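You operate a simulated robot arm through the tools that you are given. There is no shell and no other tool. Be economical: measure what you need, move in short steps, check, and stop when the job is done.

Carry out the task below with a simulated robot arm. There is one attempt and no reset: what you move stays moved.

TASK
Stack the brown box marked "felt pads" from the top of the white table on top of the brown box labelled "lamp covers".
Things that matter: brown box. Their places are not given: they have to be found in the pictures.

It is judged by the outcome, as a careful person would: the job done as asked, and still so three seconds after it is handed in. It fails if anything else is knocked over, pushed out of place, dropped, spilled or broken.

THE ROBOT
A 7-joint arm with a two-finger parallel gripper, fixed in place. Base frame: the origin is at the foot of the arm, x ahead of it, y to its left, z up; the work surface is at about z = 800. Lengths are in mm, angles in rad, forces in N, time in s.
With the tool pointing down near the work surface it reaches from about 240 to 680 mm from the base axis. Its first joint turns from -1.152 to 1.152 rad. Payload 2.4 kg.
Tool frame: the origin (TCP) lies between the finger pads and is the grasp point; the fingertips stand 30 mm ahead of it; z points along the fingers, y is the line along which they close. The gripper opens to 94 mm. The fingers are 28 mm wide and 10 mm thick; the gripper's body (50 by 96 mm) begins 55 mm behind the TCP.
Orientation is that of the tool frame in the base frame, as [roll, pitch, yaw] about the fixed x, y, z axes, in that order (R = Rz(yaw) Ry(pitch) Rx(roll)). With the fingers straight down and closing along the base's y, the tool's x points along the base's -x, its y along +y and its z along -z.

THE INTERFACE
- The arm moves only by the tool step_arm. Its arguments are lists of equal length, an entry for each row: "linear": the shift along the base's x, y, z in m, a list of three; "spin": the turn about the base's z in rad. In form: {"linear": [[x, y, z], ...], "spin": [spin, ...]}. A call has 1 to 10 rows; each row shifts and turns the commanded pose from where the row before left it. "gripper" is the opening, from 0 (shut) to 1 (fully open), set as the call begins (left out, the last holds). A row lasts 0.2 s, in which the tool goes at most 50 mm and 0.15 rad; a call with a longer step from one row to the next is refused whole, and so is a gripper value outside its range. A pose out of reach is approached as far as the arm can. The call stops where the force on the tool passes 40 N (or 10 N more than at its start, if that is more) or the arm is blocked; 0.2 s more then pass. The fingers move at their own pace (about 153 mm/s each) and stop on an object; they squeeze with about 25 N. The grip force told is the motor's: it shows also when the fingers shut on nothing. Time passes only in rows, and 0.2 s behind the last, so rows that do not move let the fingers close. It gives the time, the measured TCP pose, the force on the tool (base axes), the opening and the grip force at its end, in the units of the frame above (readings bear some noise).
- Cameras (640 x 400 px; columns grow to the right, rows downward): "scene" is fixed at [19.8, 465.6, 1444.6]; the picture's right is [-0.76, -0.65, 0.00], its down [-0.37, 0.43, -0.82] and it looks along [0.53, -0.62, -0.57] (base axes); focal length 346 px, centre (320, 200). "wrist" rides on the gripper at [-37, 0, -58] in the tool frame; the picture's right is [0.00, -1.00, 0.00], its down [0.97, 0.00, -0.24] and it looks along [0.24, 0.00, 0.97] (tool axes); focal length 218 px, centre (320, 200).
- get_image(camera): a new picture of that camera. No time passes.
- measure_at(camera, pixels): for up to 12 pixels [column, row] of the newest picture of that camera ("zoom" is the newest enlarged one), the place [x, y, z] in the base frame of the surface seen there, good to about 2 mm, but the place of the scene camera against the robot may be out by one fixed shift of up to 25 mm in any direction. No time passes.
- close_up(camera, box): a new picture of the part [left, top, right, bottom] of that camera's present view, enlarged. No time passes.
- sign_off(): hands the job in; it is judged then, once.

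Work in short steps. Measure before you move; look again where a grasp or a placing could have gone wrong, and mend it. You have 60 turns and 22 pictures in all, the two below and enlarged ones among them. Open the gripper and draw the arm clear of the work before you hand the job in, unless the task says otherwise; then end with one line.

The tools are called after "Emit:" as name(argument=value, ...) on one line, values as JSON. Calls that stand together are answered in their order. step_arm: Moves the arm, as the interface text tells. Its arguments: {"type":"object","properties":{"linear":{"type":"array"},"spin":{"type":"array"},"gripper":{"type":"number"}},"required":["linear","spin"]} The other tools are called the same way: get_image (camera) takes a picture; measure_at (camera, pixels) gives the place of the surface under pixels of a picture; close_up (camera, box) takes an enlarged picture of a part of a camera's view; sign_off () hands the job in.

At the start:

```text
time: 0.0
position: [442.0, -18.5, 1197.6]
ee_rot: [-3.141, -0.001, -3.14]
wrist_force: [-0.8, 1.1, 1.5]
grip_width: 94.0
grasp_force: 0.1
```

scene: 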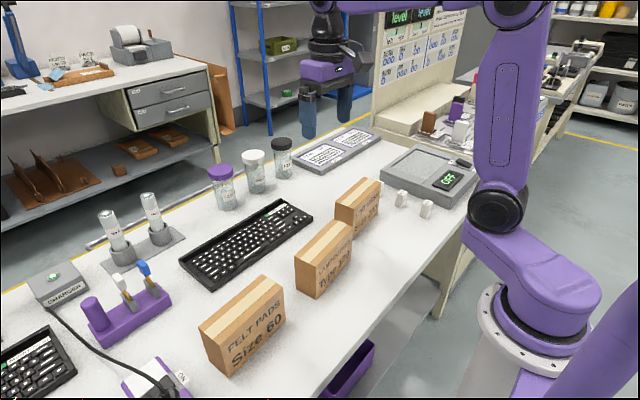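
wrist: 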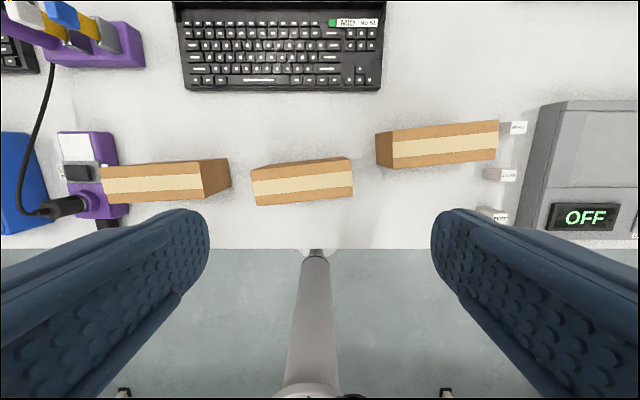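

The boxes sit at scene (245,325) FELT PADS, (325,260) and (357,207). I zoom in to read the labels.

Emit:
close_up(camera="scene", box=[190, 160, 450, 380])

Emit:
measure_at(camera="wrist", pixels=[[102, 168], [200, 162], [203, 197], [104, 204], [251, 171], [349, 159], [352, 195], [257, 205], [393, 140], [497, 122], [497, 158], [394, 167]])

```text
1.82 times, centred on (320, 270) of scene
```

zoom: 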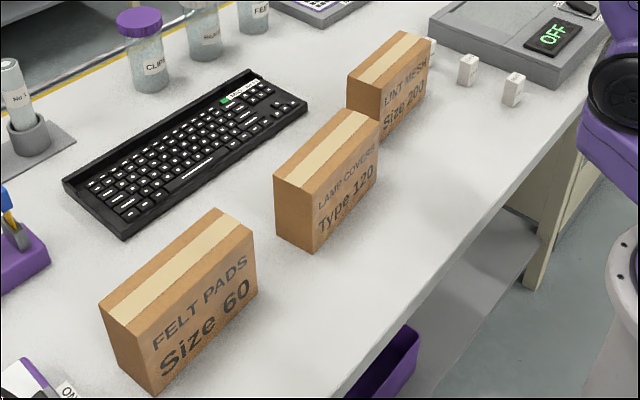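

```text
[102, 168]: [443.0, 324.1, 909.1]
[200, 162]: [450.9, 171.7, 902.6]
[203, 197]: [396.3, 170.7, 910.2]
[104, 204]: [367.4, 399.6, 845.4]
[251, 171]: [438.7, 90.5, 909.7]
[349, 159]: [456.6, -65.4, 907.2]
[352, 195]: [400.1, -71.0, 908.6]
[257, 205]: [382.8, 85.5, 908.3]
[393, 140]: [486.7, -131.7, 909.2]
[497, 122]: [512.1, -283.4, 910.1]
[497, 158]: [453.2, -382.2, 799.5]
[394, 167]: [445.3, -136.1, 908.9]
```

Middle box is "lamp covers" and the near one "felt pads". I look closely at their tops from the wrist.

Emit:
close_up(camera="wrist", box=[80, 130, 370, 230])

```text
2.21 times, centred on (225, 180) of wrist
```

zoom: 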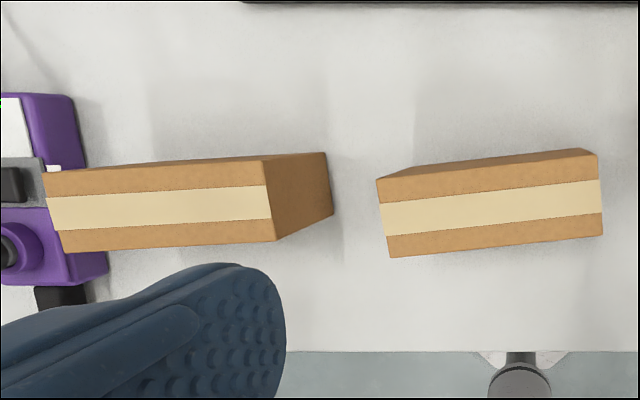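

Emit:
measure_at(camera="zoom", pixels=[[46, 175], [260, 164], [273, 239], [67, 250], [379, 183], [597, 158], [600, 233], [392, 255], [300, 300], [295, 200]])

Emit:
measure_at(camera="scene", pixels=[[203, 330], [262, 278], [283, 290], [226, 344], [302, 259], [330, 224], [349, 227], [320, 263], [228, 372]])

```text
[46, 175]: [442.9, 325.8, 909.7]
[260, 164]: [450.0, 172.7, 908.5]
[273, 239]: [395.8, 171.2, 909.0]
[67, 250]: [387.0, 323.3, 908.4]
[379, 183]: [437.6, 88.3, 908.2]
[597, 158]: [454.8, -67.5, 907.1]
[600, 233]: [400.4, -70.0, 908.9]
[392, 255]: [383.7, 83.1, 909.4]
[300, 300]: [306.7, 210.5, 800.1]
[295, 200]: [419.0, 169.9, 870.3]
```

```text
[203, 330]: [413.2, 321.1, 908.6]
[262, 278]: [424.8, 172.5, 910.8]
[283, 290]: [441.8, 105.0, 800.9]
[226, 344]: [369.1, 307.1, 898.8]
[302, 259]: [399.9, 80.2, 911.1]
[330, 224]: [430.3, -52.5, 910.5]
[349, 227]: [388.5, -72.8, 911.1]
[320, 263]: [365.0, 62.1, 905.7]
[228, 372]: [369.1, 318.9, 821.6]
```

Felt pads top: centre about (419, 248, 909), 155 x 56 mm, turned about +0.05 rad. Lamp covers: centre (419, 8.5, 909), turned about +0.11. I go above the felt pads box, turning the gripper to close across its 56 mm width.

Emit:
step_arm(linear=[[-0.0023, 0.02665, -0.012], [-0.0023, 0.02665, -0.012], [-0.0023, 0.02665, -0.012], [-0.0023, 0.02665, -0.012], [-0.0023, 0.02665, -0.012], [-0.0023, 0.02665, -0.012], [-0.0023, 0.02665, -0.012], [-0.0023, 0.02665, -0.012], [-0.0023, 0.02665, -0.012], [-0.0023, 0.02665, -0.012]], spin=[0.147, 0.147, 0.147, 0.147, 0.147, 0.147, 0.147, 0.147, 0.147, 0.147], gripper=1)

Emit:
step_arm(linear=[[0, 0, 0], [0, 0, 0], [0, 0, 0]], spin=[0.1, 0.053, 0])

Emit:
get_image(camera="wrist")

```text
time: 2.2
position: [417.7, 246.3, 1076.7]
ee_rot: [3.141, -0.001, -1.669]
wrist_force: [0.0, 0.0, -0.2]
grip_width: 93.9
grasp_force: 0.0
```

```text
time: 3.0
position: [418.3, 247.9, 1075.7]
ee_rot: [3.141, 0.001, -1.52]
wrist_force: [-0.8, 0.0, 0.5]
grip_width: 94.2
grasp_force: 0.0
```

```text
17 pictures are left
```

wrist: 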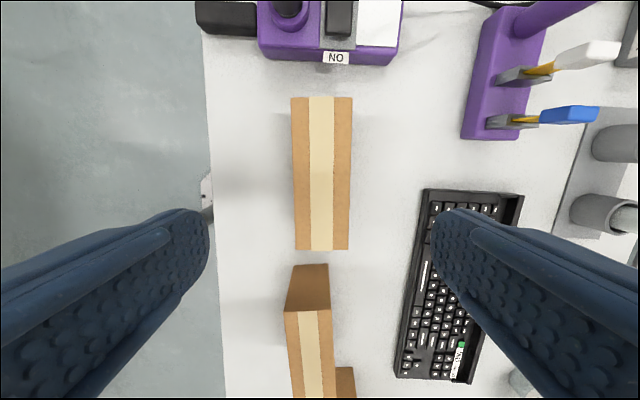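

The felt pads box shows at (291–352, 98–249), nicely aligned. I measure its corners again.

Emit:
measure_at(camera="wrist", pixels=[[293, 100], [350, 100], [347, 247], [298, 247], [286, 313], [331, 311], [290, 398], [335, 398], [320, 170]])

```text
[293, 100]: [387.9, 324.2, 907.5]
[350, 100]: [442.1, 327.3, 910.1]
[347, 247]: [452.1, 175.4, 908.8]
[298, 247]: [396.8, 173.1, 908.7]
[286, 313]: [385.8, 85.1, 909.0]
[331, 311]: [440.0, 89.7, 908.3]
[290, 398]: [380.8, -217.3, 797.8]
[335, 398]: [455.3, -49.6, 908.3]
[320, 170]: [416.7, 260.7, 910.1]
```

Refined centre (420, 250), angle 0.06. I go straight down to TCP z ≈ 880.

Emit:
step_arm(linear=[[0.0015, 0.002, -0.025], [0, 0, -0.025], [0, 0, -0.025], [0, 0, -0.025], [0, 0, -0.025], [0, 0, -0.025], [0, 0, -0.025], [0, 0, -0.02], [0, 0, 0]], spin=[0.008, 0, 0, 0, 0, 0, 0, 0, 0])

Emit:
get_image(camera="wrist")

```text
time: 5.0
position: [419.8, 250.0, 881.9]
ee_rot: [-3.141, -0.001, -1.511]
wrist_force: [-0.3, -0.2, 0.2]
grip_width: 94.1
grasp_force: 0.2
```

```text
16 pictures are left
```

wrist: 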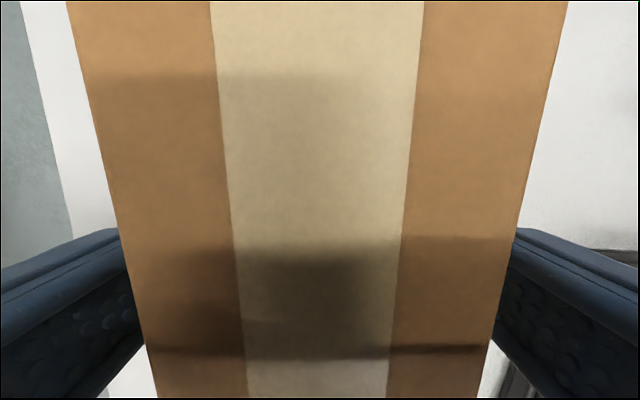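

The fingers straddle the box symmetrically. I close, then lift a little to check.

Emit:
step_arm(linear=[[0, 0, 0], [0, 0, 0], [0, 0, 0], [0, 0, 0]], spin=[0, 0, 0, 0], gripper=0)

Emit:
step_arm(linear=[[0, 0, 0.005], [0, 0, 0.01], [0, 0, 0.015], [0, 0, 0]], spin=[0, 0, 0, 0])

```text
time: 6.0
position: [419.4, 249.8, 882.2]
ee_rot: [-3.14, 0.001, -1.512]
wrist_force: [-0.3, -0.1, -0.5]
grip_width: 64.0
grasp_force: 24.6
```

```text
time: 7.0
position: [420.0, 249.3, 911.4]
ee_rot: [3.141, 0.0, -1.512]
wrist_force: [0.1, 1.0, -1.8]
grip_width: 64.1
grasp_force: 25.0
```

Grip holds at 64 mm and the weight is light (~2 N). I check the scene that the box came up.

Emit:
get_image(camera="scene")

Emit:
get_image(camera="wrist")

```text
15 pictures are left
```

scene: 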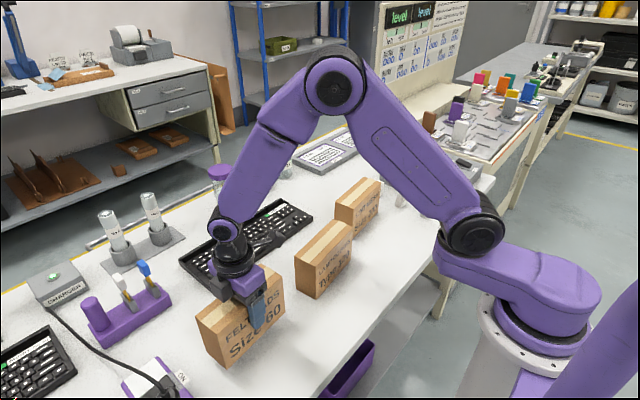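

```text
14 pictures are left
```

wrist: 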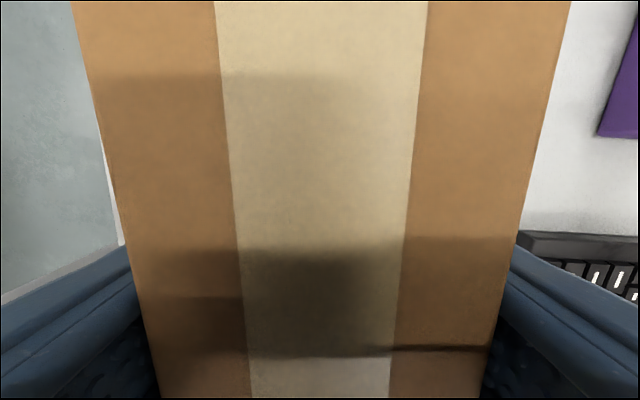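

The box is level in the gripper. I lift to z ≈ 1050 (box bottom ~970), then carry it over lamp covers, turning +0.05.

Emit:
step_arm(linear=[[0, 0, 0.02], [0, 0, 0.03], [0, 0, 0.03], [0, 0, 0.03], [0, 0, 0.03], [0, 0, 0]], spin=[0, 0, 0, 0, 0, 0])

Emit:
step_arm(linear=[[0, -0.015, 0], [0, -0.025, 0], [0, -0.03, 0], [0, -0.03, 0], [0, -0.03, 0], [0, -0.03, 0], [0, -0.03, 0], [0, -0.025, 0], [0, -0.015, 0], [0, -0.01, 0]], spin=[0.005, 0.005, 0.005, 0.005, 0.005, 0.005, 0.005, 0.005, 0.005, 0.005])

Emit:
step_arm(linear=[[0, 0, 0], [0, 0, 0]], spin=[0, 0])

Emit:
get_image(camera="scene")

Emit:
get_image(camera="wrist")

```text
time: 8.4
position: [420.1, 248.2, 1051.3]
ee_rot: [3.142, -0.001, -1.512]
wrist_force: [0.2, 0.2, -1.6]
grip_width: 64.4
grasp_force: 25.2
```

```text
time: 10.6
position: [420.5, 10.4, 1053.1]
ee_rot: [-3.141, 0.0, -1.459]
wrist_force: [0.2, -0.5, -2.4]
grip_width: 64.0
grasp_force: 25.5
```

```text
time: 11.2
position: [420.5, 9.1, 1054.0]
ee_rot: [3.14, 0.001, -1.46]
wrist_force: [0.9, -0.1, -2.1]
grip_width: 64.1
grasp_force: 25.1
```

```text
13 pictures are left
```

scene: 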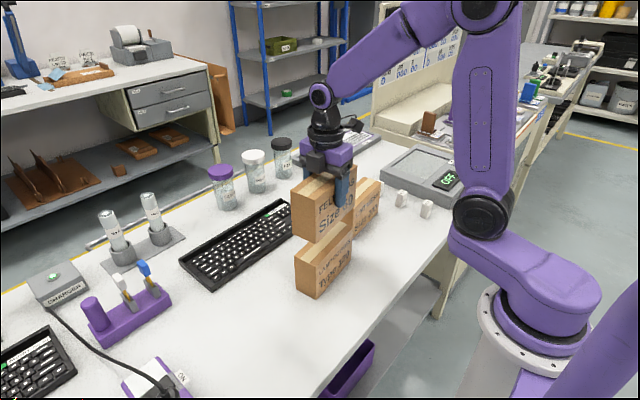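

```text
12 pictures are left
```

wrist: 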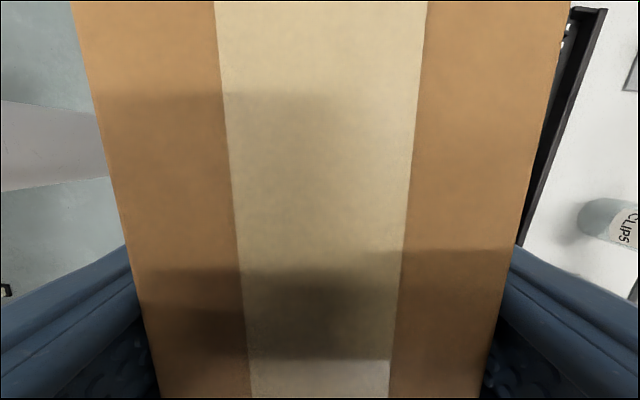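

At (420.5, 9.1), yaw as wanted; contact is expected near TCP z ≈ 991. I lower to about 999 and look.

Emit:
step_arm(linear=[[0, 0, -0.015], [0, 0, -0.015], [0, 0, -0.015], [0, 0, -0.008], [0, 0, 0]], spin=[0, 0, 0, 0, 0])

Emit:
close_up(camera="scene", box=[260, 150, 420, 310])

```text
time: 12.4
position: [420.0, 9.6, 998.4]
ee_rot: [-3.142, 0.001, -1.459]
wrist_force: [0.6, 0.0, -1.6]
grip_width: 63.8
grasp_force: 24.9
```

```text
2.50 times, centred on (340, 230) of scene
```

zoom: 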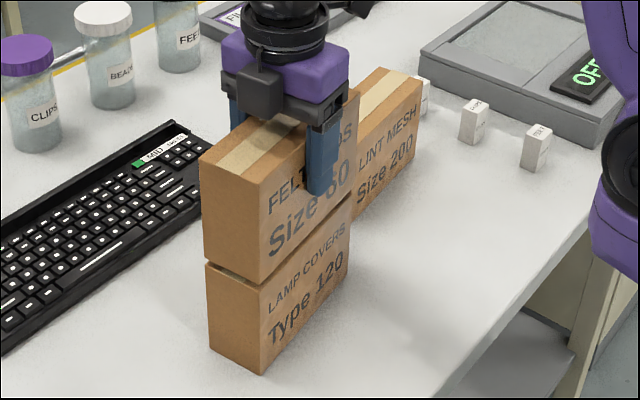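

Well aligned with a small gap of about 8 mm. I lower in 2 mm steps to touch.

Emit:
step_arm(linear=[[0, 0, -0.002], [0, 0, -0.002], [0, 0, -0.002], [0, 0, 0]], spin=[0, 0, 0, 0])

```text
time: 13.4
position: [419.9, 9.1, 994.1]
ee_rot: [3.142, -0.001, -1.461]
wrist_force: [-0.7, 0.0, -1.3]
grip_width: 64.3
grasp_force: 25.0
```

Emit:
step_arm(linear=[[0, 0, -0.001], [0, 0, -0.001], [0, 0, 0]], spin=[0, 0, 0])

```text
time: 14.2
position: [421.6, 9.5, 991.3]
ee_rot: [3.141, 0.0, -1.461]
wrist_force: [-3.3, -3.0, 19.5]
grip_width: 64.1
grasp_force: 25.1
```

Contact (19.5 N up). I ease off slightly.

Emit:
step_arm(linear=[[0, 0, 0.0005], [0, 0, 0]], spin=[0, 0])

Emit:
close_up(camera="scene", box=[260, 150, 420, 310])

```text
time: 14.8
position: [419.6, 9.2, 992.0]
ee_rot: [-3.14, -0.001, -1.461]
wrist_force: [-1.5, -3.7, 18.0]
grip_width: 64.3
grasp_force: 25.6
```

```text
2.50 times, centred on (340, 230) of scene
```

zoom: 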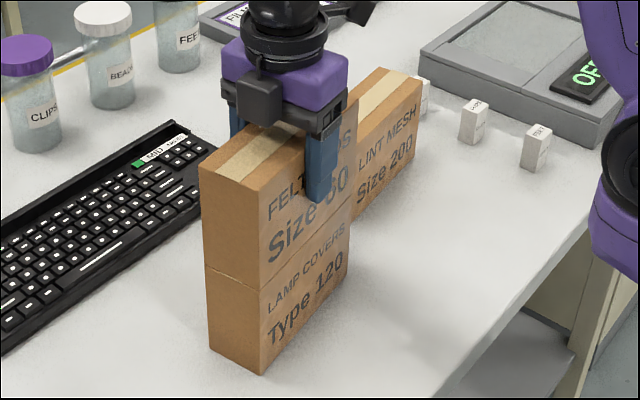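

The box sits flush on lamp covers. I open the gripper, then rise straight up.

Emit:
step_arm(linear=[[0, 0, 0], [0, 0, 0], [0, 0, 0], [0, 0, 0]], spin=[0, 0, 0, 0], gripper=1)

Emit:
step_arm(linear=[[0, 0, 0.01], [0, 0, 0.02], [0, 0, 0.025], [0, 0, 0.025], [0, 0, 0.025], [0, 0, 0.025], [0, 0, 0.025], [0, 0, 0]], spin=[0, 0, 0, 0, 0, 0, 0, 0])

Emit:
get_image(camera="scene")

Emit:
get_image(camera="wrist")

```text
time: 15.8
position: [419.8, 10.7, 991.9]
ee_rot: [3.14, 0.002, -1.462]
wrist_force: [-0.3, 0.2, 0.1]
grip_width: 93.7
grasp_force: 0.0
```

```text
time: 17.6
position: [419.2, 9.1, 1147.4]
ee_rot: [-3.14, -0.001, -1.462]
wrist_force: [0.2, 0.6, -0.4]
grip_width: 93.8
grasp_force: 0.0
```

```text
9 pictures are left
```

scene: 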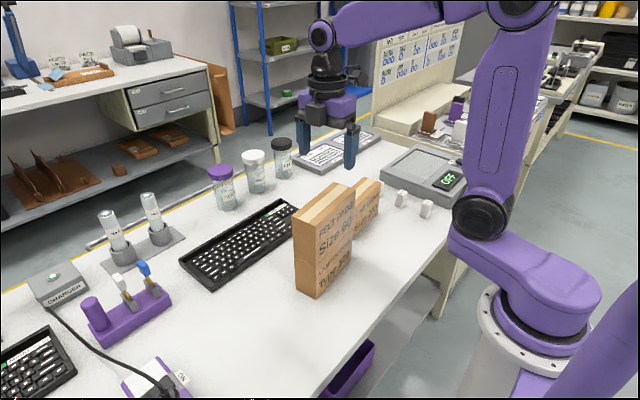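

```text
8 pictures are left
```

wrist: 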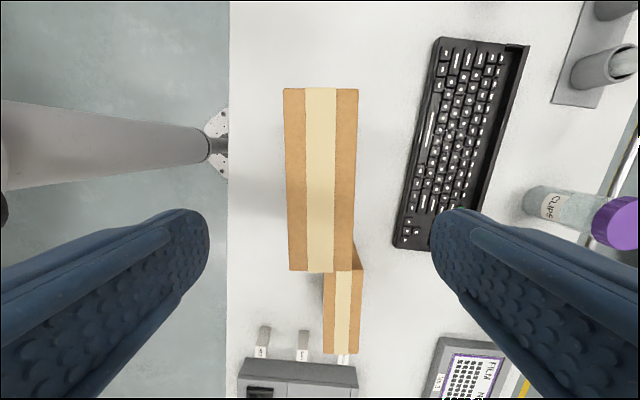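

The stack stands square and nothing else has moved; the gripper is open and clear, 100 mm above.

Emit:
sign_off()

```text
The job is handed in.
```

The "felt pads" box is now stacked squarely on the "lamp covers" box; the last pictures showed the stack standing and nothing else moved, and the job is handed in.
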